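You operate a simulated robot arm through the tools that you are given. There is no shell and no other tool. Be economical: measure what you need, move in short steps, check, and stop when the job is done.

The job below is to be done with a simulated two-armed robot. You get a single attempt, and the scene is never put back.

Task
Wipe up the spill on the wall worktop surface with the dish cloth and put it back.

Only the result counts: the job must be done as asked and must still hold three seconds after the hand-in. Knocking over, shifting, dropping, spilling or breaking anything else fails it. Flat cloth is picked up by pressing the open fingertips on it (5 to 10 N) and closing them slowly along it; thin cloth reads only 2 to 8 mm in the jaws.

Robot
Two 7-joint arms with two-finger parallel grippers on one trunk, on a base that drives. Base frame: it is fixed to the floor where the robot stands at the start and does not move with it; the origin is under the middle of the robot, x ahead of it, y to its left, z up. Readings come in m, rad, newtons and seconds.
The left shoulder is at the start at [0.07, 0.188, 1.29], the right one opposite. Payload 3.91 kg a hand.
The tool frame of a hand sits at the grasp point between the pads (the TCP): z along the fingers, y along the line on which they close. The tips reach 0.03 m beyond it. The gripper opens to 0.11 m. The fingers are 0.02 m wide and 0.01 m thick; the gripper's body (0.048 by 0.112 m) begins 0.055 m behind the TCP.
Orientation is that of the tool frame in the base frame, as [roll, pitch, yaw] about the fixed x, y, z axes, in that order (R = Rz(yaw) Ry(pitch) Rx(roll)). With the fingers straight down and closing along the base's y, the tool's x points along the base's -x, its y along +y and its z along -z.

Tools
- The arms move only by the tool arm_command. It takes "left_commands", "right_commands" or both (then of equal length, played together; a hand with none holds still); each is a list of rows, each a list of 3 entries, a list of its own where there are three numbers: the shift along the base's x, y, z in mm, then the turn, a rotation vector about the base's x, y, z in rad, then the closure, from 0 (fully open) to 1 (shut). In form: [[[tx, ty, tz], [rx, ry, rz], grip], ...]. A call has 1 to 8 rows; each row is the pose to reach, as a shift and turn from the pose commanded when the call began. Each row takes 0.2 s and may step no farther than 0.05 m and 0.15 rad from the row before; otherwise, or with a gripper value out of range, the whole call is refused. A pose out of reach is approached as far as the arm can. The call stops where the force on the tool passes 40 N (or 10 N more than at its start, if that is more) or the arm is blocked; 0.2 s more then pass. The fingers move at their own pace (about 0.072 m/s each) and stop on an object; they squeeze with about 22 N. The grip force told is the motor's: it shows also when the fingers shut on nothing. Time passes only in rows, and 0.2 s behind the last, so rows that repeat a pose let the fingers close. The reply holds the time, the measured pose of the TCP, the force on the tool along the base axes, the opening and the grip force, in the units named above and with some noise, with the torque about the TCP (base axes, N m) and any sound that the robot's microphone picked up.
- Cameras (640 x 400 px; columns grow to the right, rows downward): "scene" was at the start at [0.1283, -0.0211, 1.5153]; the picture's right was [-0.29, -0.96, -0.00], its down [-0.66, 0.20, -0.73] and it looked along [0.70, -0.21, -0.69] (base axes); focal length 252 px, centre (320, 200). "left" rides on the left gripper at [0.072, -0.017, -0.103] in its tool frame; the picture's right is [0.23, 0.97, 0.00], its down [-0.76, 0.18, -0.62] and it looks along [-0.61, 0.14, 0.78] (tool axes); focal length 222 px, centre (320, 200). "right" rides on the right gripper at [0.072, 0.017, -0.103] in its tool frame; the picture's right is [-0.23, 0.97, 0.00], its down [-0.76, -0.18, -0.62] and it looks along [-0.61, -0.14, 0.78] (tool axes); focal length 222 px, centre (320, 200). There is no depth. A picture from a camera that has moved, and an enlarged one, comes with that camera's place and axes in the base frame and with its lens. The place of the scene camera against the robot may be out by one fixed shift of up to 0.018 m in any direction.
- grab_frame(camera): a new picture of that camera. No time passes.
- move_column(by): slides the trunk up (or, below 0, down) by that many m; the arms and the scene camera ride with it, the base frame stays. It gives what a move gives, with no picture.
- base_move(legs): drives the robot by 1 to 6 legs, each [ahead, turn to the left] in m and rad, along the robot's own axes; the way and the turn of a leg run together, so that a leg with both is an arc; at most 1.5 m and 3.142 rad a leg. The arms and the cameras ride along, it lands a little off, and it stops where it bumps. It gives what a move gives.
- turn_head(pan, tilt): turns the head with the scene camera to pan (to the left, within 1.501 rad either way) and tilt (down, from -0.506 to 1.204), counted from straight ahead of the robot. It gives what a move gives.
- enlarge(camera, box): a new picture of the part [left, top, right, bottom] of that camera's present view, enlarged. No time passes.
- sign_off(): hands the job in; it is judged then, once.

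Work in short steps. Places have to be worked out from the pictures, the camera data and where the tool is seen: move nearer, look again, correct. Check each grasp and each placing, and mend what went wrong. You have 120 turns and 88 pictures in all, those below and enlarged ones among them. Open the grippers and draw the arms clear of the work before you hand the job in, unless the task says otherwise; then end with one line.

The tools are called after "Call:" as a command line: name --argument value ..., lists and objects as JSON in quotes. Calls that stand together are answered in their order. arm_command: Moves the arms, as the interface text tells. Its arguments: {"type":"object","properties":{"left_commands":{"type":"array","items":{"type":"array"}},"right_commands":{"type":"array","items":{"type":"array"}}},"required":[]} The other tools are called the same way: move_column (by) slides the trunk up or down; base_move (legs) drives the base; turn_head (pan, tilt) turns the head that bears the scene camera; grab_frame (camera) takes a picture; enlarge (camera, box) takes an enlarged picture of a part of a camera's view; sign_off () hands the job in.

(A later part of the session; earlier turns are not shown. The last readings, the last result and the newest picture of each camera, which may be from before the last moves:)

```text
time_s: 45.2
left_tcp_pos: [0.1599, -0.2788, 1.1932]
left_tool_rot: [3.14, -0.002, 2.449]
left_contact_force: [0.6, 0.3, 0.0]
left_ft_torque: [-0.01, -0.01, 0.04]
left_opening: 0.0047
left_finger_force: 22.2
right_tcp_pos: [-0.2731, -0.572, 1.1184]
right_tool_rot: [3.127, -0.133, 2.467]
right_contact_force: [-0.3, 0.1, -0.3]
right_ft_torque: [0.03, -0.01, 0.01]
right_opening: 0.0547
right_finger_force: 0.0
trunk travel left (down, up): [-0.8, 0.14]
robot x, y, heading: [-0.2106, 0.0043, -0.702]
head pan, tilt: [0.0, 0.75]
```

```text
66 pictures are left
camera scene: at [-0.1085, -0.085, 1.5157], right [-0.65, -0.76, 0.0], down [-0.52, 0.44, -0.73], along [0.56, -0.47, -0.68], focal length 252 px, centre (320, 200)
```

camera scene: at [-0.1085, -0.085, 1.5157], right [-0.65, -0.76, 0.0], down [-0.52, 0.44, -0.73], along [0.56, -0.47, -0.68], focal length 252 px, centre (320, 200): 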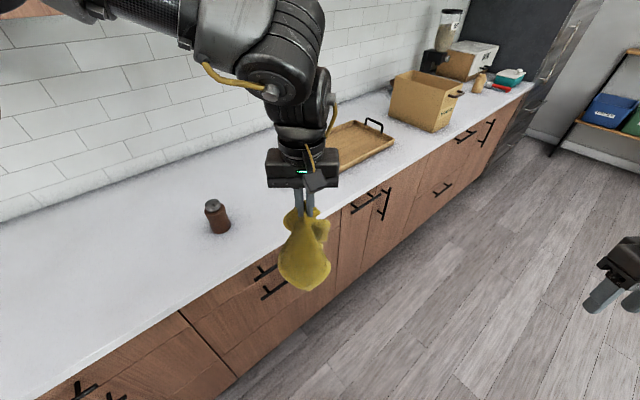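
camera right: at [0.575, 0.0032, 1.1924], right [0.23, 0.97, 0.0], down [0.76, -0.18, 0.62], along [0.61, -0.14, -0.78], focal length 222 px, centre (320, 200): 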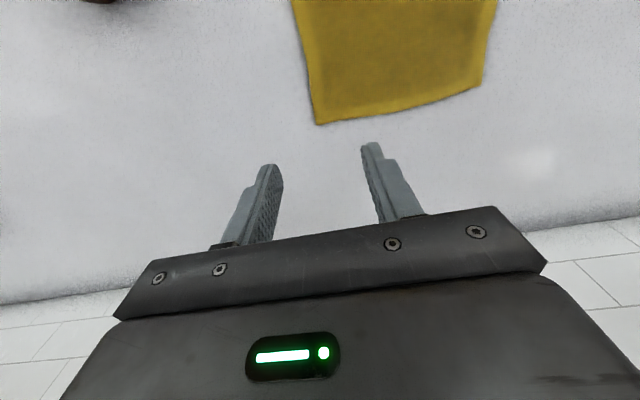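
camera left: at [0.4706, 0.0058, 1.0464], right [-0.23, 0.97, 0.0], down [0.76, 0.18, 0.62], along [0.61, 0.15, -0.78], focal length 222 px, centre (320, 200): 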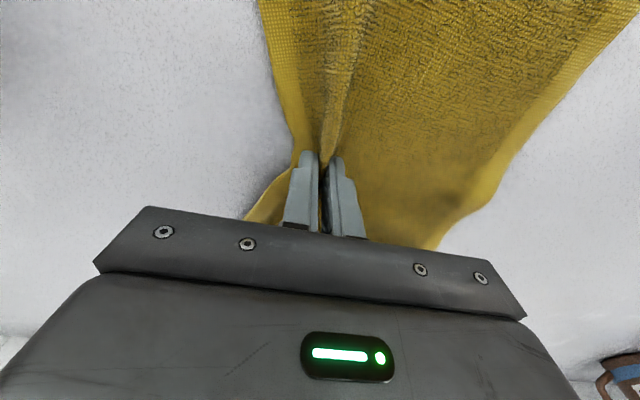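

The carry is clean and nothing was touched. I'll drive forward 0.2 m toward the spill.

Call:
base_move --legs '[[0.2, 0]]'

Call:
grab_frame --camera "left"

Call:
grab_frame --camera "scene"

```text
time_s: 46.9
left_tcp_pos: [0.314, -0.4074, 1.1948]
left_tool_rot: [3.141, 0.0, 2.447]
left_contact_force: [-0.6, 0.3, -1.7]
left_ft_torque: [0.0, -0.01, 0.04]
left_opening: 0.0047
left_finger_force: 22.1
right_tcp_pos: [-0.1193, -0.7026, 1.1192]
right_tool_rot: [3.129, -0.13, 2.468]
right_contact_force: [0.3, 0.6, 0.0]
right_ft_torque: [0.02, -0.01, 0.03]
right_opening: 0.0551
right_finger_force: 0.0
trunk travel left (down, up): [-0.8, 0.14]
robot x, y, heading: [-0.0552, -0.1326, -0.703]
head pan, tilt: [0.0, 0.75]
```

```text
65 pictures are left
camera left: at [0.2454, -0.3757, 1.2961], right [0.45, 0.89, 0.0], down [0.7, -0.35, 0.62], along [0.56, -0.28, -0.78], focal length 222 px, centre (320, 200)
```

left: 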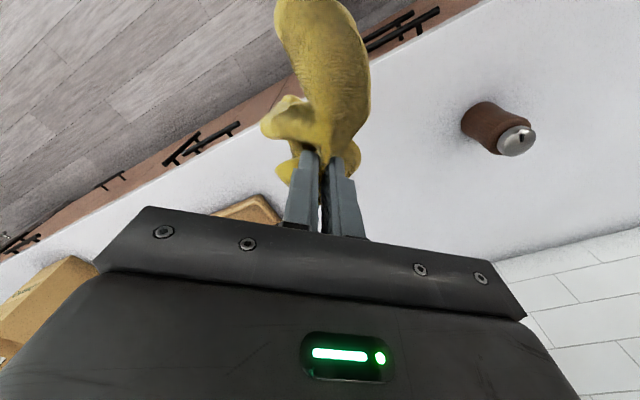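

```text
64 pictures are left
camera scene: at [0.0447, -0.2138, 1.516], right [-0.65, -0.76, 0.0], down [-0.52, 0.44, -0.73], along [0.56, -0.47, -0.68], focal length 252 px, centre (320, 200)
```

scene: 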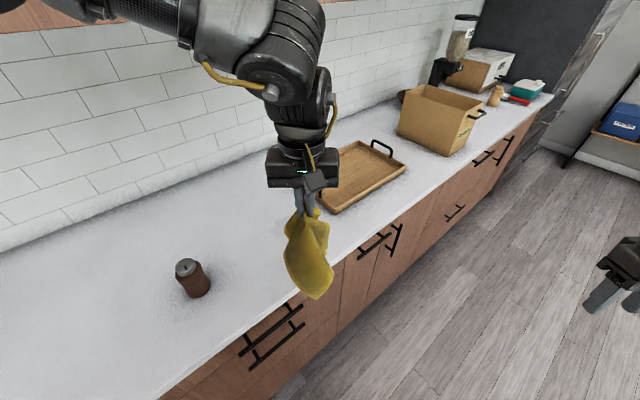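

The cloth is hanging just in front of the spill. I'll descend while moving forward so the cloth trails toward me, and stop about 1.5 cm above contact.

Call:
arm_command --left_commands '[[[35, -5, -20], [0, 0, 0], 1], [[65, -8, -55], [0, 0, 0], 1], [[92, -12, -95], [0, 0, 0], 1], [[117, -16, -135], [0, 0, 0], 1], [[140, -20, -175], [0, 0, 0], 1], [[160, -26, -210], [0, 0, 0], 1], [[175, -33, -235], [0, 0, 0], 1]]'

Call:
grab_frame --camera "scene"

Call:
grab_frame --camera "left"

```text
time_s: 48.5
left_tcp_pos: [0.411, -0.4356, 0.9802]
left_tool_rot: [3.141, 0.003, 2.46]
left_contact_force: [0.6, -0.8, 0.6]
left_ft_torque: [0.02, 0.04, 0.04]
left_opening: 0.0047
left_finger_force: 21.9
left hand out of reach, approached as far as the arm can: row 4, 5, 6, 7
right_tcp_pos: [-0.1166, -0.7026, 1.1172]
right_tool_rot: [3.128, -0.133, 2.469]
right_contact_force: [-0.6, -0.3, 0.1]
right_ft_torque: [0.01, 0.01, 0.0]
right_opening: 0.0552
right_finger_force: 0.0
trunk travel left (down, up): [-0.8, 0.14]
robot x, y, heading: [-0.0521, -0.1353, -0.705]
head pan, tilt: [0.0, 0.75]
```

```text
63 pictures are left
camera scene: at [0.0474, -0.2161, 1.5156], right [-0.65, -0.76, 0.0], down [-0.52, 0.44, -0.73], along [0.56, -0.47, -0.68], focal length 252 px, centre (320, 200)
```

scene: 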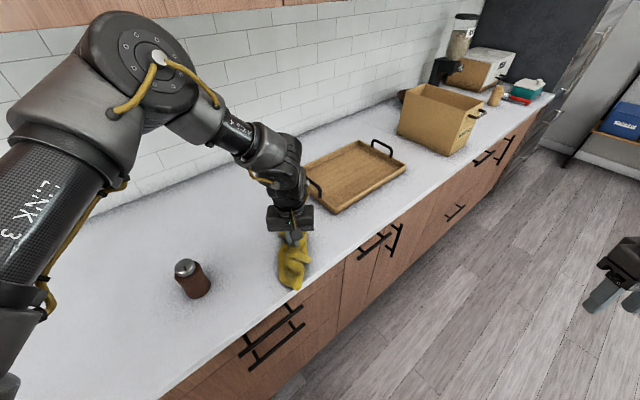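

```text
62 pictures are left
camera left: at [0.3428, -0.4019, 1.0827], right [0.44, 0.9, 0.0], down [0.7, -0.34, 0.63], along [0.56, -0.27, -0.78], focal length 222 px, centre (320, 200)
```

left: 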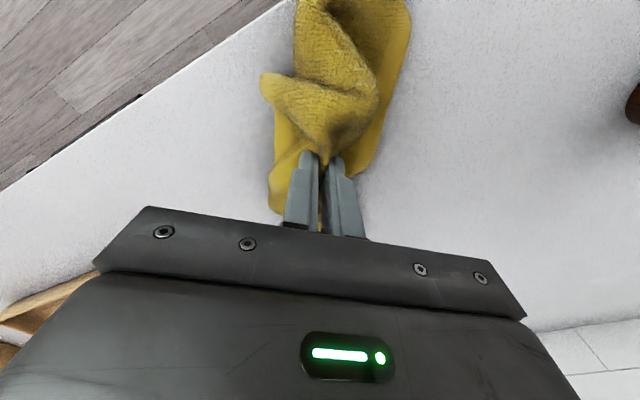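

The left arm hit a limit about 9 cm short. Yawing the wrist counter-clockwise helped before, so I'll do that while moving on.

Call:
arm_command --left_commands '[[[0, 0, 0], [0, 0, 0.14], 1], [[0, 0, 0], [0, 0, 0.28], 1], [[20, 0, 0], [0, 0, 0.4], 1], [[40, 0, 0], [0, 0, 0.5], 1], [[60, 0, 0], [0, 0, 0.6], 1], [[80, -10, 0], [0, 0, 0.7], 1], [[80, -10, 0], [0, 0, 0.7], 1]]'

```text
time_s: 50.0
left_tcp_pos: [0.4894, -0.4452, 0.9821]
left_tool_rot: [3.139, -0.001, -3.133]
left_contact_force: [-0.3, 0.3, 0.0]
left_ft_torque: [0.01, 0.02, -0.07]
left_opening: 0.0047
left_finger_force: 21.5
right_tcp_pos: [-0.118, -0.7027, 1.1191]
right_tool_rot: [3.127, -0.134, 2.468]
right_contact_force: [0.5, -0.8, -0.1]
right_ft_torque: [0.0, 0.0, -0.02]
right_opening: 0.0549
right_finger_force: 0.0
trunk travel left (down, up): [-0.8, 0.14]
robot x, y, heading: [-0.055, -0.1342, -0.702]
head pan, tilt: [0.0, 0.75]
```

That worked; the hand is at [0.489, −0.445] with fingers squared to the counter. I'll lower onto the spill's near-left corner.

Call:
arm_command --left_commands '[[[0, 5, -15], [0, 0, 0], 1], [[0, 10, -27], [0, 0, 0], 1], [[0, 15, -34], [0, 0, 0], 1], [[0, 15, -38], [0, 0, 0], 1], [[0, 15, -38], [0, 0, 0], 1]]'

Call:
grab_frame --camera "left"

Call:
enlarge --camera "scene" --box '[200, 140, 400, 300]'

```text
time_s: 51.2
left_tcp_pos: [0.4896, -0.4258, 0.9488]
left_tool_rot: [-3.139, 0.004, -3.133]
left_contact_force: [3.0, -0.4, 34.8]
left_ft_torque: [-0.36, -0.15, -0.03]
left_opening: 0.0048
left_finger_force: 22.1
right_tcp_pos: [-0.1207, -0.701, 1.1188]
right_tool_rot: [3.127, -0.13, 2.466]
right_contact_force: [-0.4, -0.4, 0.7]
right_ft_torque: [0.02, 0.02, 0.01]
right_opening: 0.055
right_finger_force: 0.1
trunk travel left (down, up): [-0.8, 0.14]
robot x, y, heading: [-0.0531, -0.1344, -0.702]
head pan, tilt: [0.0, 0.75]
```

```text
61 pictures are left
camera left: at [0.4151, -0.4442, 1.0506], right [-0.24, 0.97, 0.0], down [0.76, 0.19, 0.63], along [0.61, 0.14, -0.78], focal length 222 px, centre (320, 200)
```

left: 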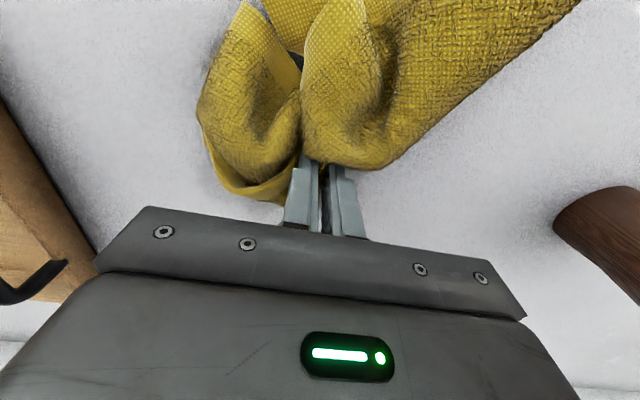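

```text
2.50 times, centred on (300, 220) of scene
camera zoom: at [0.0428, -0.213, 1.5165], right [-0.65, -0.76, 0.0], down [-0.52, 0.44, -0.73], along [0.56, -0.47, -0.68], focal length 631 px, centre (370, 150)
```

zoom: 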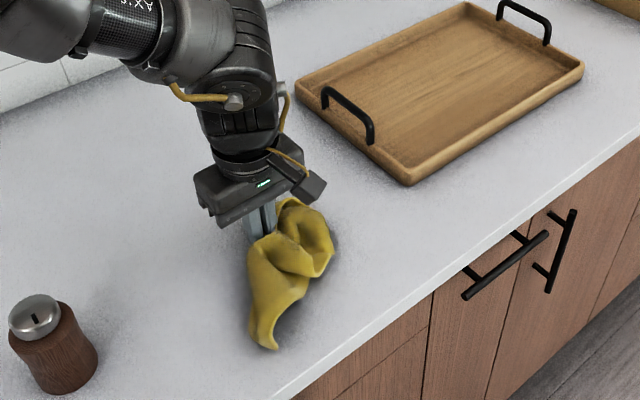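

The cloth is pressed on the spill at about 35 N. I'll ease off 2.5 mm and start the raster wipe.

Call:
arm_command --left_commands '[[[0, 0, 2.5], [0, 0, 0], 1], [[-5, -30, 2.5], [0, 0, 0], 1], [[-5, -60, 2.5], [0, 0, 0], 1], [[-5, -90, 2.5], [0, 0, 0], 1], [[15, -90, 2.5], [0, 0, 0], 1], [[15, -60, 2.5], [0, 0, 0], 1], [[15, -30, 2.5], [0, 0, 0], 1], [[15, 5, 2.5], [0, 0, 0], 1]]'

```text
time_s: 53.0
left_tcp_pos: [0.5051, -0.4223, 0.9485]
left_tool_rot: [-3.139, -0.002, -3.135]
left_contact_force: [-0.9, -3.1, 9.6]
left_ft_torque: [-0.15, 0.05, -0.04]
left_opening: 0.0051
left_finger_force: 21.6
right_tcp_pos: [-0.1184, -0.7019, 1.1174]
right_tool_rot: [3.128, -0.132, 2.468]
right_contact_force: [0.2, 0.7, 0.4]
right_ft_torque: [-0.03, 0.03, 0.0]
right_opening: 0.0553
right_finger_force: 0.0
trunk travel left (down, up): [-0.8, 0.14]
robot x, y, heading: [-0.0554, -0.1353, -0.702]
head pan, tilt: [0.0, 0.75]
```

Contact is a steady 10 N or so. I'll continue with the next rows, slightly firmer.

Call:
arm_command --left_commands '[[[18, 0, -0.5], [0, 0, 0], 1], [[18, -33, -0.5], [0, 0, 0], 1], [[18, -66, -0.5], [0, 0, 0], 1], [[18, -97, -0.5], [0, 0, 0], 1], [[36, -97, -0.5], [0, 0, 0], 1], [[36, -66, -0.5], [0, 0, 0], 1], [[36, -33, -0.5], [0, 0, 0], 1], [[36, 0, -0.5], [0, 0, 0], 1]]'

Call:
arm_command --left_commands '[[[18, 0, 0], [0, 0, 0], 1], [[18, -33, 0], [0, 0, 0], 1], [[18, -66, 0], [0, 0, 0], 1], [[18, -97, 0], [0, 0, 0], 1], [[34, -97, 0], [0, 0, 0], 1], [[34, -66, 0], [0, 0, 0], 1], [[34, -33, 0], [0, 0, 0], 1], [[34, 0, 0], [0, 0, 0], 1]]'

Call:
grab_frame --camera "left"

Call:
enlarge --camera "scene" --box '[200, 140, 400, 300]'

```text
time_s: 54.9
left_tcp_pos: [0.5418, -0.4211, 0.948]
left_tool_rot: [-3.141, -0.001, -3.136]
left_contact_force: [1.3, -2.0, 6.1]
left_ft_torque: [-0.09, -0.02, -0.02]
left_opening: 0.0046
left_finger_force: 22.0
left hand out of reach, approached as far as the arm can: row 4, 5
right_tcp_pos: [-0.1183, -0.7015, 1.1181]
right_tool_rot: [3.129, -0.129, 2.469]
right_contact_force: [-1.1, 0.4, -0.4]
right_ft_torque: [-0.01, 0.01, -0.02]
right_opening: 0.0548
right_finger_force: 0.1
trunk travel left (down, up): [-0.8, 0.14]
robot x, y, heading: [-0.0532, -0.1337, -0.701]
head pan, tilt: [0.0, 0.75]
```

```text
time_s: 56.6
left_tcp_pos: [0.5737, -0.4198, 0.9483]
left_tool_rot: [-3.14, 0.0, -3.132]
left_contact_force: [1.7, 0.8, 4.5]
left_ft_torque: [-0.04, -0.02, -0.03]
left_opening: 0.0047
left_finger_force: 22.3
left hand out of reach, approached as far as the arm can: row 3, 4, 5, 6
right_tcp_pos: [-0.1178, -0.7009, 1.1184]
right_tool_rot: [3.13, -0.13, 2.468]
right_contact_force: [0.3, 0.3, -0.4]
right_ft_torque: [-0.02, 0.03, -0.01]
right_opening: 0.0551
right_finger_force: 0.0
trunk travel left (down, up): [-0.8, 0.14]
robot x, y, heading: [-0.056, -0.131, -0.704]
head pan, tilt: [0.0, 0.75]
```

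```text
59 pictures are left
camera left: at [0.4999, -0.4375, 1.0504], right [-0.24, 0.97, 0.0], down [0.76, 0.19, 0.62], along [0.61, 0.15, -0.78], focal length 222 px, centre (320, 200)
```

left: 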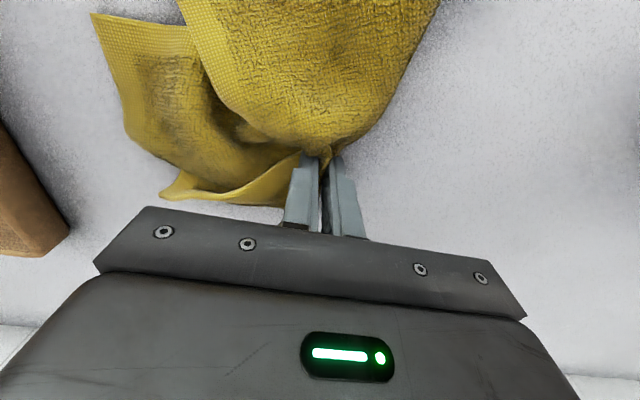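

```text
2.50 times, centred on (300, 220) of scene
camera zoom: at [0.0467, -0.2132, 1.5158], right [-0.65, -0.76, 0.0], down [-0.52, 0.44, -0.73], along [0.56, -0.47, -0.68], focal length 631 px, centre (370, 150)
```

zoom: 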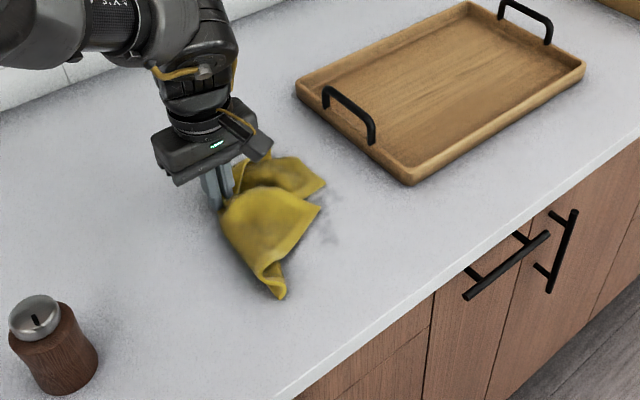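

Some residue is visible near the front. I'll zoom in to locate it.

Call:
enlarge --camera "scene" --box '[260, 180, 340, 240]'

```text
6.67 times, centred on (300, 210) of scene
camera zoom: at [0.0467, -0.2132, 1.5158], right [-0.65, -0.76, 0.0], down [-0.52, 0.44, -0.73], along [0.56, -0.47, -0.68], focal length 1683 px, centre (453, 133)
```

zoom: 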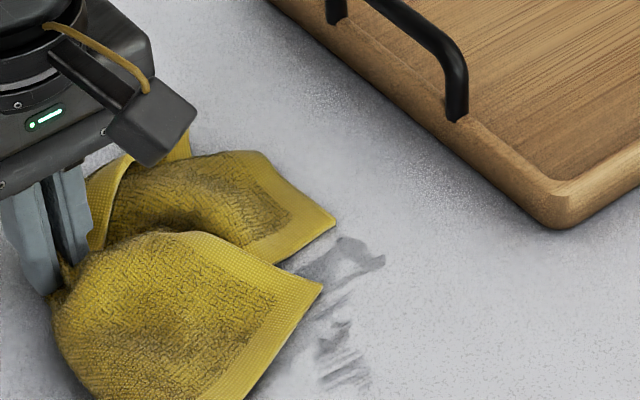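

The residue lies at about x 0.445–0.505, y −0.49 to −0.545, slightly past my strokes and near the arm's reach limit. I'll lift, drive 5 cm closer, and wipe there.

Call:
arm_command --left_commands '[[[0, 0, 25], [0, 0, 0], 1], [[-30, 0, 60], [0, 0, 0], 1], [[-60, -10, 90], [0, 0, 0], 1], [[-90, -20, 100], [0, 0, 0], 1], [[-90, -20, 100], [0, 0, 0], 1]]'

Call:
enlarge --camera "scene" --box '[220, 160, 380, 280]'

Call:
base_move --legs '[[0.05, 0]]'

```text
time_s: 57.9
left_tcp_pos: [0.4852, -0.4432, 1.0469]
left_tool_rot: [-3.141, 0.0, -3.135]
left_contact_force: [0.0, 0.7, 0.1]
left_ft_torque: [-0.04, -0.04, -0.03]
left_opening: 0.005
left_finger_force: 21.9
right_tcp_pos: [-0.1177, -0.702, 1.1178]
right_tool_rot: [3.129, -0.132, 2.468]
right_contact_force: [0.1, 0.7, -0.1]
right_ft_torque: [0.01, 0.03, -0.01]
right_opening: 0.055
right_finger_force: 0.0
trunk travel left (down, up): [-0.8, 0.14]
robot x, y, heading: [-0.0548, -0.1319, -0.702]
head pan, tilt: [0.0, 0.75]
```

```text
3.33 times, centred on (300, 220) of scene
camera zoom: at [0.0474, -0.215, 1.5157], right [-0.65, -0.76, 0.0], down [-0.52, 0.44, -0.73], along [0.56, -0.47, -0.68], focal length 842 px, centre (387, 133)
```

zoom: 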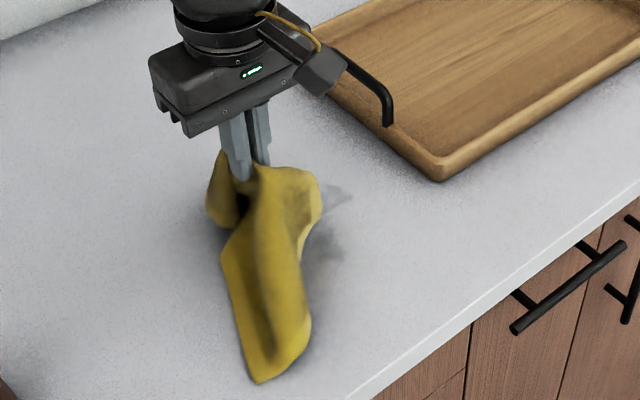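

```text
time_s: 58.8
left_tcp_pos: [0.5152, -0.4684, 1.0556]
left_tool_rot: [-3.135, 0.006, -3.133]
left_contact_force: [-1.2, 0.7, 1.0]
left_ft_torque: [-0.03, -0.06, -0.03]
left_opening: 0.0049
left_finger_force: 22.2
right_tcp_pos: [-0.0895, -0.7275, 1.1215]
right_tool_rot: [3.127, -0.121, 2.47]
right_contact_force: [-0.4, 0.5, -0.2]
right_ft_torque: [-0.07, -0.02, 0.05]
right_opening: 0.0551
right_finger_force: 0.1
trunk travel left (down, up): [-0.8, 0.14]
robot x, y, heading: [-0.0174, -0.165, -0.7]
head pan, tilt: [0.0, 0.75]
```

The base advanced 5 cm. Now I'll lower at the front-left of the residue and wipe it.

Call:
arm_command --left_commands '[[[-20, 0, -40], [0, 0, 0], 1], [[-40, -5, -75], [0, 0, 0], 1], [[-60, -10, -98], [0, 0, 0], 1], [[-65, -10, -106], [0, 0, 0], 1], [[-65, -10, -106], [0, 0, 0], 1]]'

```text
time_s: 59.8
left_tcp_pos: [0.458, -0.4836, 0.9498]
left_tool_rot: [-3.134, 0.007, -3.129]
left_contact_force: [-0.8, 2.6, 19.7]
left_ft_torque: [0.01, 0.11, -0.05]
left_opening: 0.0046
left_finger_force: 22.2
right_tcp_pos: [-0.0824, -0.7318, 1.1188]
right_tool_rot: [3.127, -0.128, 2.469]
right_contact_force: [-0.4, -0.8, -0.3]
right_ft_torque: [0.01, 0.02, 0.0]
right_opening: 0.0549
right_finger_force: 0.1
trunk travel left (down, up): [-0.8, 0.14]
robot x, y, heading: [-0.0134, -0.1646, -0.699]
head pan, tilt: [0.0, 0.75]
stopped in row 5 (left hand): the force on the tool passed its limit (the readings are from after the stop); the commanded pose is now the measured one
```

There's 20 N of contact. I'll raster along y from −0.47 to −0.55 at x 0.445–0.52.

Call:
arm_command --left_commands '[[[-15, 10, 0.5], [0, 0, 0], 1], [[-15, -28, 0.5], [0, 0, 0], 1], [[-15, -66, 0.5], [0, 0, 0], 1], [[2, -66, 0.5], [0, 0, 0], 1], [[2, -28, 0.5], [0, 0, 0], 1], [[2, 15, 0.5], [0, 0, 0], 1], [[18, 15, 0.5], [0, 0, 0], 1], [[18, -28, 0.5], [0, 0, 0], 1]]'

Call:
arm_command --left_commands '[[[0, -38, -1], [0, 0, 0], 1], [[16, -38, -1], [0, 0, 0], 1], [[16, 0, -1], [0, 0, 0], 1], [[16, 45, -1], [0, 0, 0], 1], [[32, 45, -1], [0, 0, 0], 1], [[32, 0, -1], [0, 0, 0], 1], [[32, -38, -1], [0, 0, 0], 1]]'

Call:
arm_command --left_commands '[[[16, 0, -0.5], [0, 0, 0], 1], [[16, 40, -0.5], [0, 0, 0], 1], [[16, 83, -0.5], [0, 0, 0], 1], [[16, 110, 20], [0, 0, 0], 1], [[16, 120, 50], [0, 0, 0], 1], [[16, 125, 80], [0, 0, 0], 1]]'

Call:
enlarge --camera "scene" --box '[220, 140, 380, 260]'

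```text
time_s: 61.6
left_tcp_pos: [0.4766, -0.5106, 0.949]
left_tool_rot: [-3.14, 0.01, -3.126]
left_contact_force: [2.1, 6.0, 29.8]
left_ft_torque: [0.1, 0.06, -0.06]
left_opening: 0.0049
left_finger_force: 22.2
right_tcp_pos: [-0.0841, -0.7315, 1.1193]
right_tool_rot: [3.129, -0.128, 2.471]
right_contact_force: [-0.7, -0.4, -0.3]
right_ft_torque: [0.01, -0.04, 0.01]
right_opening: 0.055
right_finger_force: 0.1
trunk travel left (down, up): [-0.8, 0.14]
robot x, y, heading: [-0.0168, -0.1665, -0.699]
head pan, tilt: [0.0, 0.75]
```

```text
time_s: 63.2
left_tcp_pos: [0.5073, -0.5501, 0.9477]
left_tool_rot: [-3.136, 0.013, -3.13]
left_contact_force: [2.5, 5.5, 28.2]
left_ft_torque: [0.16, 0.01, -0.03]
left_opening: 0.0049
left_finger_force: 22.0
right_tcp_pos: [-0.0854, -0.7332, 1.1197]
right_tool_rot: [3.124, -0.128, 2.471]
right_contact_force: [-0.6, -0.8, -0.2]
right_ft_torque: [0.0, -0.03, 0.02]
right_opening: 0.0549
right_finger_force: 0.0
trunk travel left (down, up): [-0.8, 0.14]
robot x, y, heading: [-0.0162, -0.1664, -0.705]
head pan, tilt: [0.0, 0.75]
```

```text
time_s: 64.6
left_tcp_pos: [0.5253, -0.4244, 1.0268]
left_tool_rot: [-3.138, 0.006, -3.132]
left_contact_force: [-0.1, 0.1, 0.5]
left_ft_torque: [0.0, -0.03, -0.01]
left_opening: 0.0048
left_finger_force: 21.6
right_tcp_pos: [-0.0818, -0.7326, 1.1179]
right_tool_rot: [3.129, -0.129, 2.47]
right_contact_force: [0.0, 0.1, 0.6]
right_ft_torque: [0.01, -0.01, 0.02]
right_opening: 0.0547
right_finger_force: 0.0
trunk travel left (down, up): [-0.8, 0.14]
robot x, y, heading: [-0.018, -0.1653, -0.703]
head pan, tilt: [0.0, 0.75]
```

```text
3.33 times, centred on (300, 200) of scene
camera zoom: at [0.0837, -0.2462, 1.5157], right [-0.64, -0.76, 0.0], down [-0.52, 0.44, -0.73], along [0.56, -0.47, -0.68], focal length 842 px, centre (387, 200)
```

zoom: 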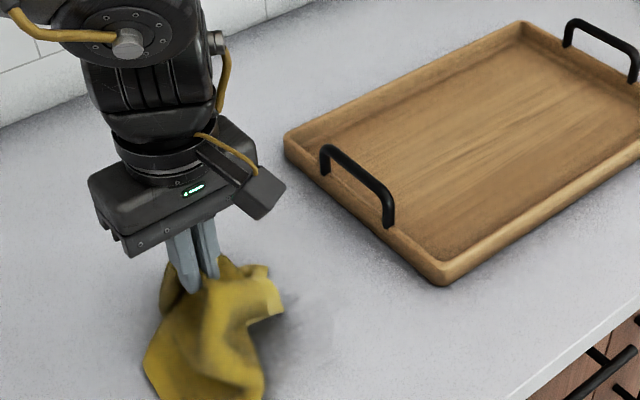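

I'll lift the cloth higher and a bit aside to see the surface.

Call:
arm_command --left_commands '[[[0, 15, 40], [0, 0, 0], 1], [[0, 35, 80], [0, 0, 0], 1], [[0, 50, 110], [0, 0, 0], 1], [[0, 60, 120], [0, 0, 0], 1], [[0, 60, 120], [0, 0, 0], 1]]'

Call:
enlarge --camera "scene" --box '[220, 140, 380, 260]'

Call:
grab_frame --camera "left"

```text
time_s: 65.8
left_tcp_pos: [0.5247, -0.3662, 1.1466]
left_tool_rot: [-3.135, 0.005, -3.13]
left_contact_force: [-0.5, 0.0, -0.3]
left_ft_torque: [-0.01, -0.03, -0.04]
left_opening: 0.0046
left_finger_force: 21.8
right_tcp_pos: [-0.0804, -0.7337, 1.1177]
right_tool_rot: [3.127, -0.132, 2.471]
right_contact_force: [0.0, 1.0, -0.5]
right_ft_torque: [0.03, -0.02, 0.0]
right_opening: 0.0551
right_finger_force: 0.0
trunk travel left (down, up): [-0.8, 0.14]
robot x, y, heading: [-0.0134, -0.1648, -0.705]
head pan, tilt: [0.0, 0.75]
```

```text
3.33 times, centred on (300, 200) of scene
camera zoom: at [0.0848, -0.2475, 1.5157], right [-0.64, -0.76, 0.0], down [-0.52, 0.44, -0.73], along [0.56, -0.47, -0.68], focal length 842 px, centre (387, 200)
```

zoom: 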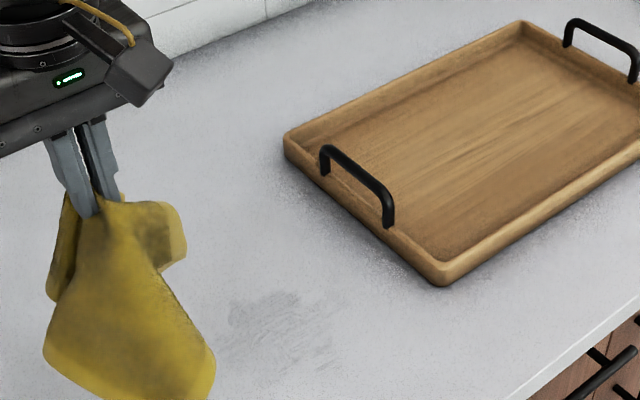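

```text
53 pictures are left
camera left: at [0.4508, -0.3845, 1.2481], right [-0.24, 0.97, -0.01], down [0.76, 0.19, 0.63], along [0.61, 0.14, -0.78], focal length 222 px, centre (320, 200)
```

left: 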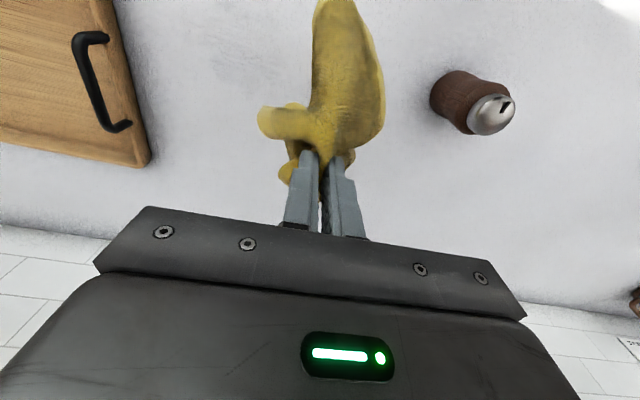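

Only a faint residue remains around [0.50, −0.48]. I'll zoom in for its exact extent.

Call:
enlarge --camera "scene" --box '[260, 195, 330, 250]'

```text
7.27 times, centred on (295, 222) of scene
camera zoom: at [0.0848, -0.2475, 1.5157], right [-0.64, -0.76, 0.0], down [-0.52, 0.44, -0.73], along [0.56, -0.47, -0.68], focal length 1836 px, centre (502, 36)
```

zoom: 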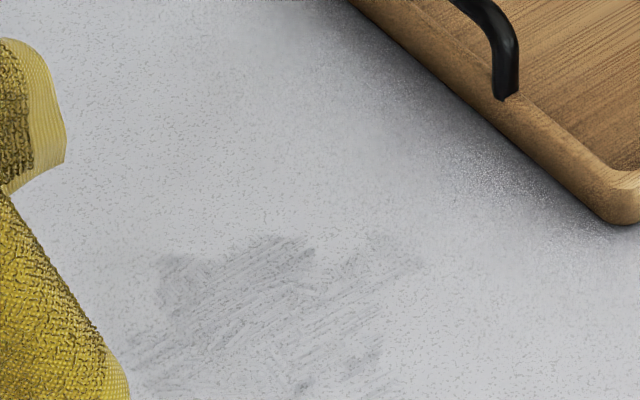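

The faint residue covers x 0.455–0.545, y −0.42 to −0.545. I'll do a second, denser pass with firm pressure, starting from the front-left.

Call:
arm_command --left_commands '[[[-10, -20, -40], [0, 0, 0], 1], [[-25, -40, -80], [0, 0, 0], 1], [[-40, -55, -120], [0, 0, 0], 1], [[-55, -65, -155], [0, 0, 0], 1], [[-65, -70, -180], [0, 0, 0], 1], [[-70, -74, -194], [0, 0, 0], 1], [[-70, -74, -197], [0, 0, 0], 1]]'

```text
time_s: 67.4
left_tcp_pos: [0.4552, -0.4401, 0.9512]
left_tool_rot: [-3.133, 0.008, -3.129]
left_contact_force: [3.9, 0.4, 20.7]
left_ft_torque: [0.1, -0.21, -0.03]
left_opening: 0.0049
left_finger_force: 22.0
right_tcp_pos: [-0.0815, -0.7324, 1.1193]
right_tool_rot: [3.129, -0.13, 2.469]
right_contact_force: [-0.8, -0.2, -0.8]
right_ft_torque: [0.02, 0.02, -0.01]
right_opening: 0.0551
right_finger_force: 0.1
trunk travel left (down, up): [-0.8, 0.14]
robot x, y, heading: [-0.0139, -0.1655, -0.7]
head pan, tilt: [0.0, 0.75]
```

Call:
arm_command --left_commands '[[[0, -36, -0.5], [0, 0, 0], 1], [[0, -72, -0.5], [0, 0, 0], 1], [[0, -108, -1], [0, 0, 0], 1], [[10, -108, -1], [0, 0, 0], 1], [[10, -72, -1], [0, 0, 0], 1], [[10, -36, -1], [0, 0, 0], 1], [[10, 10, -1], [0, 0, 0], 1], [[20, 10, -1], [0, 0, 0], 1]]'

Call:
arm_command --left_commands '[[[0, -40, 0], [0, 0, 0], 1], [[0, -80, 0], [0, 0, 0], 1], [[0, -118, 0], [0, 0, 0], 1], [[10, -118, 0], [0, 0, 0], 1], [[10, -80, 0], [0, 0, 0], 1], [[10, -40, 0], [0, 0, 0], 1], [[10, 5, 0], [0, 0, 0], 1], [[20, 5, 0], [0, 0, 0], 1]]'

Call:
arm_command --left_commands '[[[0, -40, 0], [0, 0, 0], 1], [[0, -80, 0], [0, 0, 0], 1], [[0, -118, 0], [0, 0, 0], 1], [[10, -118, 0], [0, 0, 0], 1], [[10, -80, 0], [0, 0, 0], 1], [[10, -40, 0], [0, 0, 0], 1], [[10, 5, 0], [0, 0, 0], 1], [[20, 5, 0], [0, 0, 0], 1]]'

Call:
arm_command --left_commands '[[[0, -40, 0], [0, 0, 0], 1], [[0, -80, 0], [0, 0, 0], 1], [[0, -118, 0], [0, 0, 0], 1], [[10, -118, 0], [0, 0, 0], 1], [[10, -80, 0], [0, 0, 0], 1], [[10, -40, 0], [0, 0, 0], 1], [[10, 5, 0], [0, 0, 0], 1], [[20, 5, 0], [0, 0, 0], 1]]'

```text
time_s: 68.7
left_tcp_pos: [0.4661, -0.5079, 0.9502]
left_tool_rot: [-3.12, 0.007, -3.131]
left_contact_force: [-3.5, -2.4, 18.7]
left_ft_torque: [-0.02, 0.0, 0.0]
left_opening: 0.0049
left_finger_force: 22.2
right_tcp_pos: [-0.0807, -0.7313, 1.1198]
right_tool_rot: [3.131, -0.128, 2.469]
right_contact_force: [0.4, 0.2, 0.3]
right_ft_torque: [-0.05, -0.01, -0.02]
right_opening: 0.055
right_finger_force: 0.1
trunk travel left (down, up): [-0.8, 0.14]
robot x, y, heading: [-0.0136, -0.1607, -0.702]
head pan, tilt: [0.0, 0.75]
stopped in row 6 (left hand): the force on the tool passed its limit (the readings are from after the stop); the commanded pose is now the measured one
```

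```text
time_s: 70.5
left_tcp_pos: [0.4857, -0.5027, 0.9497]
left_tool_rot: [-3.129, 0.008, -3.13]
left_contact_force: [-4.7, 2.2, 23.1]
left_ft_torque: [0.13, 0.09, -0.05]
left_opening: 0.0047
left_finger_force: 21.9
left hand out of reach, approached as far as the arm can: row 3, 4
right_tcp_pos: [-0.0844, -0.7332, 1.1189]
right_tool_rot: [3.125, -0.126, 2.471]
right_contact_force: [0.7, -0.5, 0.3]
right_ft_torque: [0.01, -0.04, 0.01]
right_opening: 0.055
right_finger_force: 0.1
trunk travel left (down, up): [-0.8, 0.14]
robot x, y, heading: [-0.0148, -0.1678, -0.697]
head pan, tilt: [0.0, 0.75]
```

```text
time_s: 71.1
left_tcp_pos: [0.4857, -0.5793, 0.9509]
left_tool_rot: [3.135, 0.017, 3.139]
left_contact_force: [-5.4, 0.6, 24.8]
left_ft_torque: [0.12, 0.07, 0.02]
left_opening: 0.0048
left_finger_force: 22.2
left hand out of reach, approached as far as the arm can: row 3
right_tcp_pos: [-0.0847, -0.7338, 1.1165]
right_tool_rot: [3.125, -0.129, 2.469]
right_contact_force: [-0.1, -0.1, 0.1]
right_ft_torque: [0.03, 0.02, -0.01]
right_opening: 0.0552
right_finger_force: 0.0
trunk travel left (down, up): [-0.8, 0.14]
robot x, y, heading: [-0.0162, -0.1671, -0.701]
head pan, tilt: [0.0, 0.75]
stopped in row 3 (left hand): the force on the tool passed its limit (the readings are from after the stop); the commanded pose is now the measured one
```

```text
time_s: 72.9
left_tcp_pos: [0.505, -0.5699, 0.9502]
left_tool_rot: [3.134, 0.016, 3.14]
left_contact_force: [-4.0, 1.5, 20.1]
left_ft_torque: [0.15, 0.03, 0.03]
left_opening: 0.0048
left_finger_force: 21.9
left hand out of reach, approached as far as the arm can: row 1, 2, 3, 4, 5, 6
right_tcp_pos: [-0.0841, -0.7331, 1.1197]
right_tool_rot: [3.127, -0.127, 2.469]
right_contact_force: [-0.4, -0.3, -0.3]
right_ft_torque: [0.0, -0.02, 0.0]
right_opening: 0.0552
right_finger_force: 0.0
trunk travel left (down, up): [-0.8, 0.14]
robot x, y, heading: [-0.014, -0.1626, -0.7]
head pan, tilt: [0.0, 0.75]
```

Early stops made the relative strokes drift toward the tray. I'll stop and check that the tray wasn't touched.

Call:
grab_frame --camera "scene"

Call:
enlarge --camera "scene" --box '[220, 140, 380, 260]'

```text
51 pictures are left
camera scene: at [0.0809, -0.2462, 1.5163], right [-0.64, -0.76, 0.0], down [-0.52, 0.44, -0.73], along [0.56, -0.47, -0.68], focal length 252 px, centre (320, 200)
```

scene: 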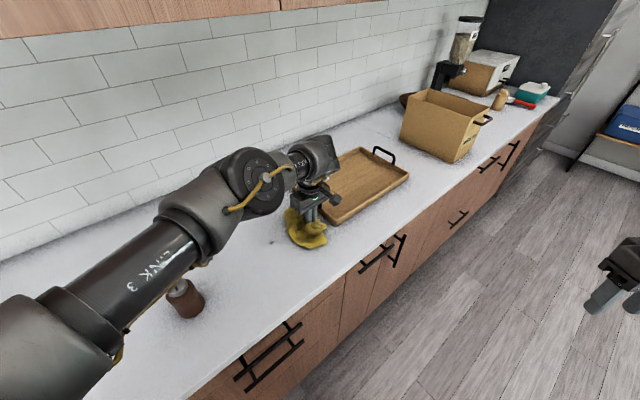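

```text
3.33 times, centred on (300, 200) of scene
camera zoom: at [0.0809, -0.2462, 1.5163], right [-0.64, -0.76, 0.0], down [-0.52, 0.44, -0.73], along [0.56, -0.47, -0.68], focal length 842 px, centre (387, 200)
```

zoom: 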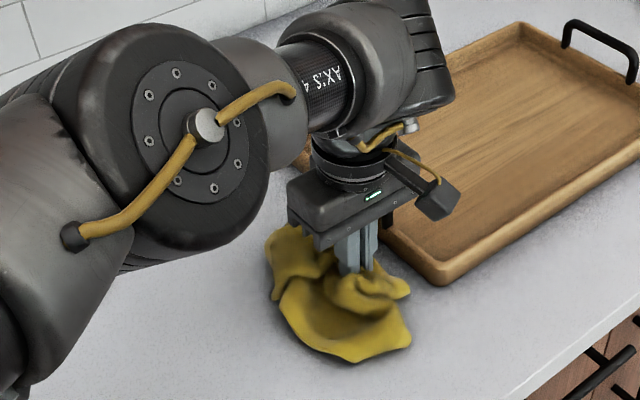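

The tray hasn't moved. I'll slide back from it and lift to inspect the surface.

Call:
arm_command --left_commands '[[[0, 25, 4], [0, 0, 0], 1], [[0, 60, 30], [0, 0, 0], 1], [[0, 100, 60], [0, 0, 0], 1], [[0, 135, 95], [0, 0, 0], 1], [[5, 165, 130], [0, 0, 0], 1], [[10, 190, 165], [0, 0, 0], 1], [[15, 205, 195], [0, 0, 0], 1], [[15, 205, 195], [0, 0, 0], 1]]'

Call:
enlarge --camera "scene" --box '[240, 160, 360, 260]'

```text
time_s: 74.7
left_tcp_pos: [0.5243, -0.3681, 1.1412]
left_tool_rot: [3.133, 0.011, 3.139]
left_contact_force: [-0.1, -0.3, -0.3]
left_ft_torque: [-0.04, -0.01, 0.0]
left_opening: 0.0046
left_finger_force: 21.8
right_tcp_pos: [-0.0796, -0.734, 1.1179]
right_tool_rot: [3.127, -0.131, 2.469]
right_contact_force: [-0.2, 0.2, 0.7]
right_ft_torque: [-0.01, -0.01, 0.01]
right_opening: 0.055
right_finger_force: 0.1
trunk travel left (down, up): [-0.8, 0.14]
robot x, y, heading: [-0.0144, -0.1645, -0.697]
head pan, tilt: [0.0, 0.75]
```

```text
4.00 times, centred on (300, 210) of scene
camera zoom: at [0.0853, -0.2485, 1.5156], right [-0.64, -0.76, 0.0], down [-0.52, 0.44, -0.73], along [0.56, -0.47, -0.68], focal length 1010 px, centre (400, 160)
```

zoom: 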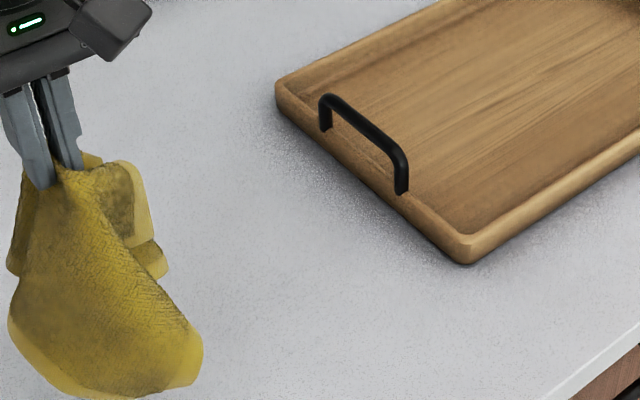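

The area looks clean. I'll take one closer check of where the residue was.

Call:
enlarge --camera "scene" --box '[260, 195, 330, 250]'

Call:
grab_frame --camera "left"

```text
7.27 times, centred on (295, 222) of scene
camera zoom: at [0.0853, -0.2485, 1.5156], right [-0.64, -0.76, 0.0], down [-0.52, 0.44, -0.73], along [0.56, -0.47, -0.68], focal length 1836 px, centre (502, 36)
```

zoom: 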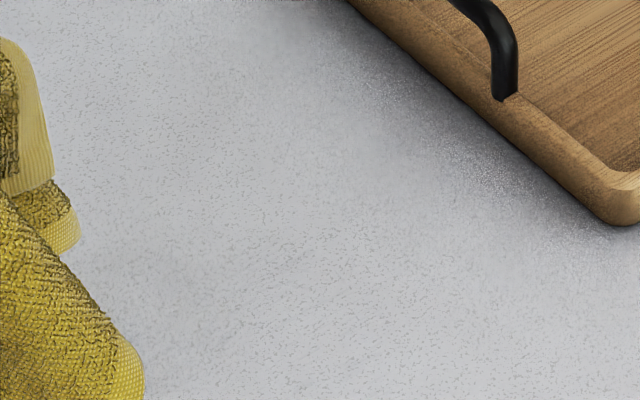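

```text
47 pictures are left
camera left: at [0.4486, -0.3864, 1.2419], right [-0.23, 0.97, 0.01], down [0.75, 0.17, 0.63], along [0.62, 0.15, -0.77], focal length 222 px, centre (320, 200)
```

left: 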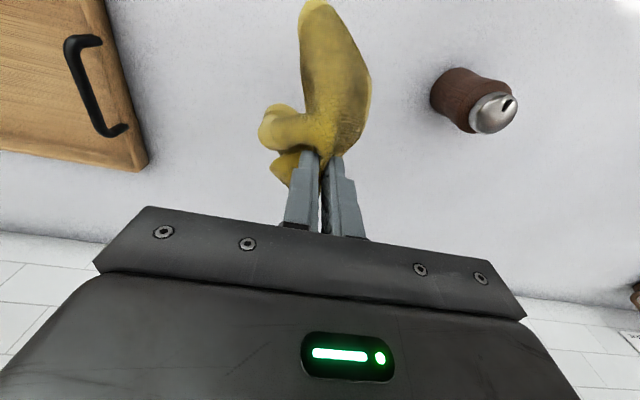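

The area is nearly spotless, with perhaps a trace near x 0.52, where the second pass had drifted. I'll do one more short pass at x 0.50–0.55.

Call:
arm_command --left_commands '[[[-5, -15, -40], [0, 0, 0], 1], [[-10, -30, -80], [0, 0, 0], 1], [[-15, -42, -120], [0, 0, 0], 1], [[-20, -52, -155], [0, 0, 0], 1], [[-24, -60, -178], [0, 0, 0], 1], [[-24, -62, -189], [0, 0, 0], 1], [[-24, -62, -191], [0, 0, 0], 1]]'

Call:
arm_command --left_commands '[[[0, -36, 0], [0, 0, 0], 1], [[0, -72, 0], [0, 0, 0], 1], [[0, -95, 0], [0, 0, 0], 1], [[12, -95, 0], [0, 0, 0], 1], [[12, -60, 0], [0, 0, 0], 1], [[12, -25, 0], [0, 0, 0], 1], [[12, 5, 0], [0, 0, 0], 1]]'

```text
time_s: 76.3
left_tcp_pos: [0.4978, -0.429, 0.9524]
left_tool_rot: [3.134, 0.014, 3.137]
left_contact_force: [-1.6, 0.6, 8.4]
left_ft_torque: [0.0, 0.03, 0.02]
left_opening: 0.005
left_finger_force: 22.0
right_tcp_pos: [-0.0811, -0.7331, 1.1192]
right_tool_rot: [3.127, -0.129, 2.47]
right_contact_force: [0.4, 0.9, 0.2]
right_ft_torque: [0.0, 0.0, 0.01]
right_opening: 0.0552
right_finger_force: 0.0
trunk travel left (down, up): [-0.8, 0.14]
robot x, y, heading: [-0.0156, -0.1668, -0.699]
head pan, tilt: [0.0, 0.75]
```

```text
time_s: 77.9
left_tcp_pos: [0.5082, -0.424, 0.9509]
left_tool_rot: [3.131, 0.012, 3.14]
left_contact_force: [0.4, -0.2, 3.6]
left_ft_torque: [-0.03, 0.0, -0.04]
left_opening: 0.0047
left_finger_force: 21.8
right_tcp_pos: [-0.0808, -0.7324, 1.1191]
right_tool_rot: [3.128, -0.131, 2.468]
right_contact_force: [0.5, 0.6, -0.4]
right_ft_torque: [-0.02, 0.04, -0.03]
right_opening: 0.0548
right_finger_force: 0.0
trunk travel left (down, up): [-0.8, 0.14]
robot x, y, heading: [-0.014, -0.1673, -0.701]
head pan, tilt: [0.0, 0.75]
```

The pressure is a bit light, so I'll press 2 mm more and finish the remaining strokes.

Call:
arm_command --left_commands '[[[8, 0, -2], [0, 0, 0], 1], [[8, -35, -2], [0, 0, 0], 1], [[8, -70, -2], [0, 0, 0], 1], [[8, -100, -2], [0, 0, 0], 1], [[22, -100, -2], [0, 0, 0], 1], [[22, -65, -2], [0, 0, 0], 1], [[22, -30, -2], [0, 0, 0], 1], [[22, 0, -2], [0, 0, 0], 1]]'

```text
time_s: 79.7
left_tcp_pos: [0.533, -0.4222, 0.9497]
left_tool_rot: [3.133, 0.011, 3.139]
left_contact_force: [-1.4, -3.6, 10.5]
left_ft_torque: [-0.08, -0.05, -0.02]
left_opening: 0.0048
left_finger_force: 22.0
right_tcp_pos: [-0.0816, -0.7325, 1.1178]
right_tool_rot: [3.128, -0.131, 2.47]
right_contact_force: [-0.2, 0.7, 1.0]
right_ft_torque: [-0.03, 0.01, 0.0]
right_opening: 0.0548
right_finger_force: 0.1
trunk travel left (down, up): [-0.8, 0.14]
robot x, y, heading: [-0.0161, -0.165, -0.704]
head pan, tilt: [0.0, 0.75]
```

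Call:
arm_command --left_commands '[[[15, 0, -0.5], [0, 0, 0], 1], [[15, -35, -0.5], [0, 0, 0], 1], [[15, -70, -0.5], [0, 0, 0], 1], [[-10, -70, -0.5], [0, 0, 0], 1], [[-10, -35, -0.5], [0, 0, 0], 1], [[-10, 0, 0], [0, 0, 0], 1], [[-10, 20, 25], [0, 0, 0], 1], [[-10, 30, 65], [0, 0, 0], 1]]'

Call:
arm_command --left_commands '[[[0, 10, 40], [0, 0, 0], 1], [[0, 20, 80], [0, 0, 0], 1], [[0, 25, 125], [0, 0, 0], 1], [[0, 25, 125], [0, 0, 0], 1]]'

Call:
enlarge --camera "scene" --box '[260, 195, 330, 250]'

Call:
grab_frame --camera "scene"

```text
time_s: 81.5
left_tcp_pos: [0.5216, -0.3909, 1.013]
left_tool_rot: [3.131, 0.014, 3.139]
left_contact_force: [-0.1, -0.2, -0.1]
left_ft_torque: [-0.02, -0.04, 0.02]
left_opening: 0.0045
left_finger_force: 22.1
right_tcp_pos: [-0.0814, -0.7328, 1.1193]
right_tool_rot: [3.128, -0.129, 2.47]
right_contact_force: [-0.3, -0.9, 0.1]
right_ft_torque: [-0.03, 0.01, 0.0]
right_opening: 0.055
right_finger_force: 0.0
trunk travel left (down, up): [-0.8, 0.14]
robot x, y, heading: [-0.0142, -0.1666, -0.696]
head pan, tilt: [0.0, 0.75]
```

```text
time_s: 82.5
left_tcp_pos: [0.5209, -0.368, 1.1392]
left_tool_rot: [3.13, 0.014, 3.139]
left_contact_force: [0.1, 0.1, -0.4]
left_ft_torque: [-0.03, -0.01, -0.02]
left_opening: 0.0046
left_finger_force: 21.8
right_tcp_pos: [-0.0795, -0.735, 1.1187]
right_tool_rot: [3.127, -0.131, 2.47]
right_contact_force: [0.2, 1.0, -0.5]
right_ft_torque: [0.02, -0.01, 0.02]
right_opening: 0.0551
right_finger_force: 0.1
trunk travel left (down, up): [-0.8, 0.14]
robot x, y, heading: [-0.0107, -0.169, -0.699]
head pan, tilt: [0.0, 0.75]
```

```text
7.27 times, centred on (295, 222) of scene
camera zoom: at [0.0853, -0.2482, 1.5156], right [-0.64, -0.76, 0.0], down [-0.52, 0.44, -0.73], along [0.56, -0.47, -0.68], focal length 1836 px, centre (502, 36)
```

zoom: 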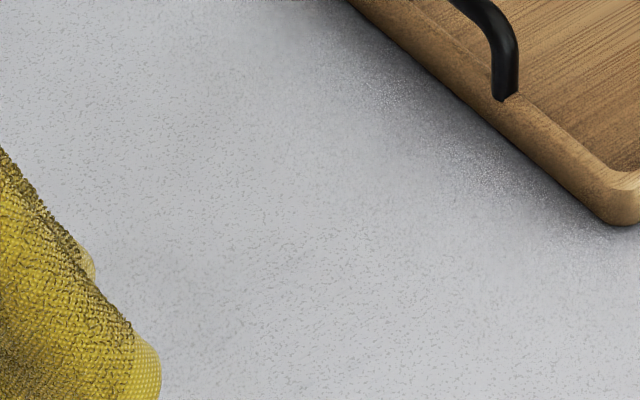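

```text
45 pictures are left
camera scene: at [0.0853, -0.2482, 1.5156], right [-0.64, -0.76, 0.0], down [-0.52, 0.44, -0.73], along [0.56, -0.47, -0.68], focal length 252 px, centre (320, 200)
```

scene: 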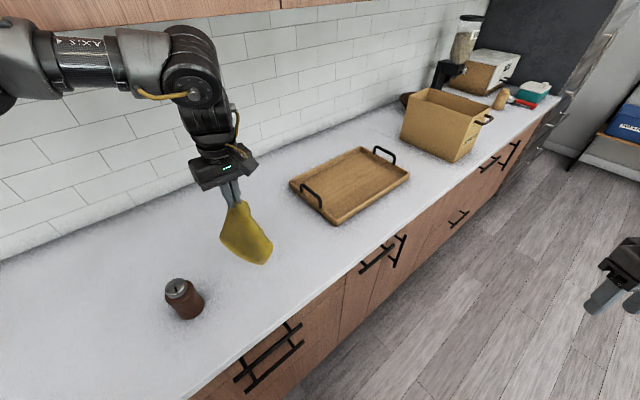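

The surface is clean and the neighbours are undisturbed. Now I'll return the cloth: retract the hand and unwind the wrist first.

Call:
arm_command --left_commands '[[[-10, -10, 25], [0, 0, -0.1], 1], [[-35, -25, 40], [0, 0, -0.2], 1], [[-65, -38, 50], [0, 0, -0.3], 1], [[-95, -50, 52], [0, 0, -0.4], 1], [[-125, -62, 52], [0, 0, -0.5], 1], [[-150, -72, 52], [0, 0, -0.6], 1], [[-160, -74, 52], [0, 0, -0.7], 1], [[-160, -74, 52], [0, 0, -0.7], 1]]'

Call:
base_move --legs '[[-0.25, 0], [0, 0.7]]'

Call:
turn_head --pan -0.1 --tilt 0.75

Call:
grab_frame --camera "scene"

```text
time_s: 84.3
left_tcp_pos: [0.3638, -0.4419, 1.1885]
left_tool_rot: [3.131, 0.012, 2.438]
left_contact_force: [0.3, -0.5, -1.4]
left_ft_torque: [0.03, 0.03, 0.06]
left_opening: 0.0048
left_finger_force: 21.9
right_tcp_pos: [-0.0798, -0.7343, 1.118]
right_tool_rot: [3.127, -0.132, 2.471]
right_contact_force: [0.4, 0.1, -0.4]
right_ft_torque: [-0.02, -0.01, -0.04]
right_opening: 0.0549
right_finger_force: 0.1
trunk travel left (down, up): [-0.8, 0.14]
robot x, y, heading: [-0.0145, -0.1667, -0.701]
head pan, tilt: [0.0, 0.75]
```

```text
time_s: 88.0
left_tcp_pos: [0.2642, 0.0259, 1.1896]
left_tool_rot: [3.13, 0.012, 3.137]
left_contact_force: [0.0, -0.1, -0.1]
left_ft_torque: [0.0, 0.01, -0.06]
left_opening: 0.0046
left_finger_force: 21.7
right_tcp_pos: [0.1104, -0.484, 1.1178]
right_tool_rot: [3.129, -0.133, -3.117]
right_contact_force: [0.2, 0.2, 0.6]
right_ft_torque: [0.0, 0.0, 0.01]
right_opening: 0.0548
right_finger_force: 0.1
trunk travel left (down, up): [-0.8, 0.14]
robot x, y, heading: [-0.2078, -0.0073, 0.0]
head pan, tilt: [0.0, 0.75]
```

```text
time_s: 88.7
left_tcp_pos: [0.2638, 0.0259, 1.1882]
left_tool_rot: [3.132, 0.013, 3.138]
left_contact_force: [0.3, -0.2, 0.0]
left_ft_torque: [0.0, 0.01, -0.05]
left_opening: 0.0046
left_finger_force: 21.6
right_tcp_pos: [0.111, -0.4839, 1.1185]
right_tool_rot: [3.127, -0.131, -3.116]
right_contact_force: [-0.2, 0.4, -0.2]
right_ft_torque: [0.0, 0.02, 0.01]
right_opening: 0.0552
right_finger_force: 0.1
trunk travel left (down, up): [-0.8, 0.14]
robot x, y, heading: [-0.2058, -0.0044, -0.004]
head pan, tilt: [-0.099, 0.75]
```

```text
44 pictures are left
camera scene: at [-0.0726, -0.011, 1.5157], right [-0.1, -0.99, 0.0], down [-0.68, 0.07, -0.73], along [0.73, -0.07, -0.68], focal length 252 px, centre (320, 200)
```

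scene: 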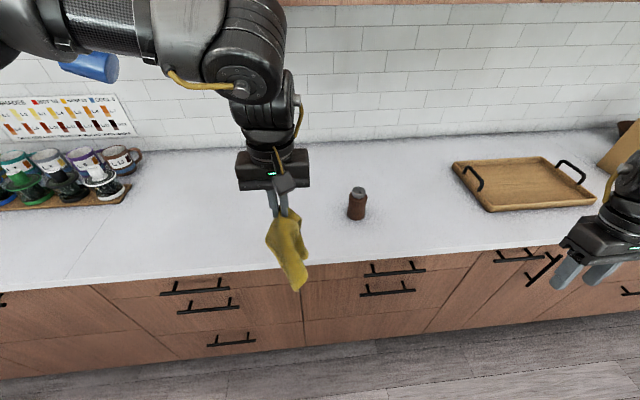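

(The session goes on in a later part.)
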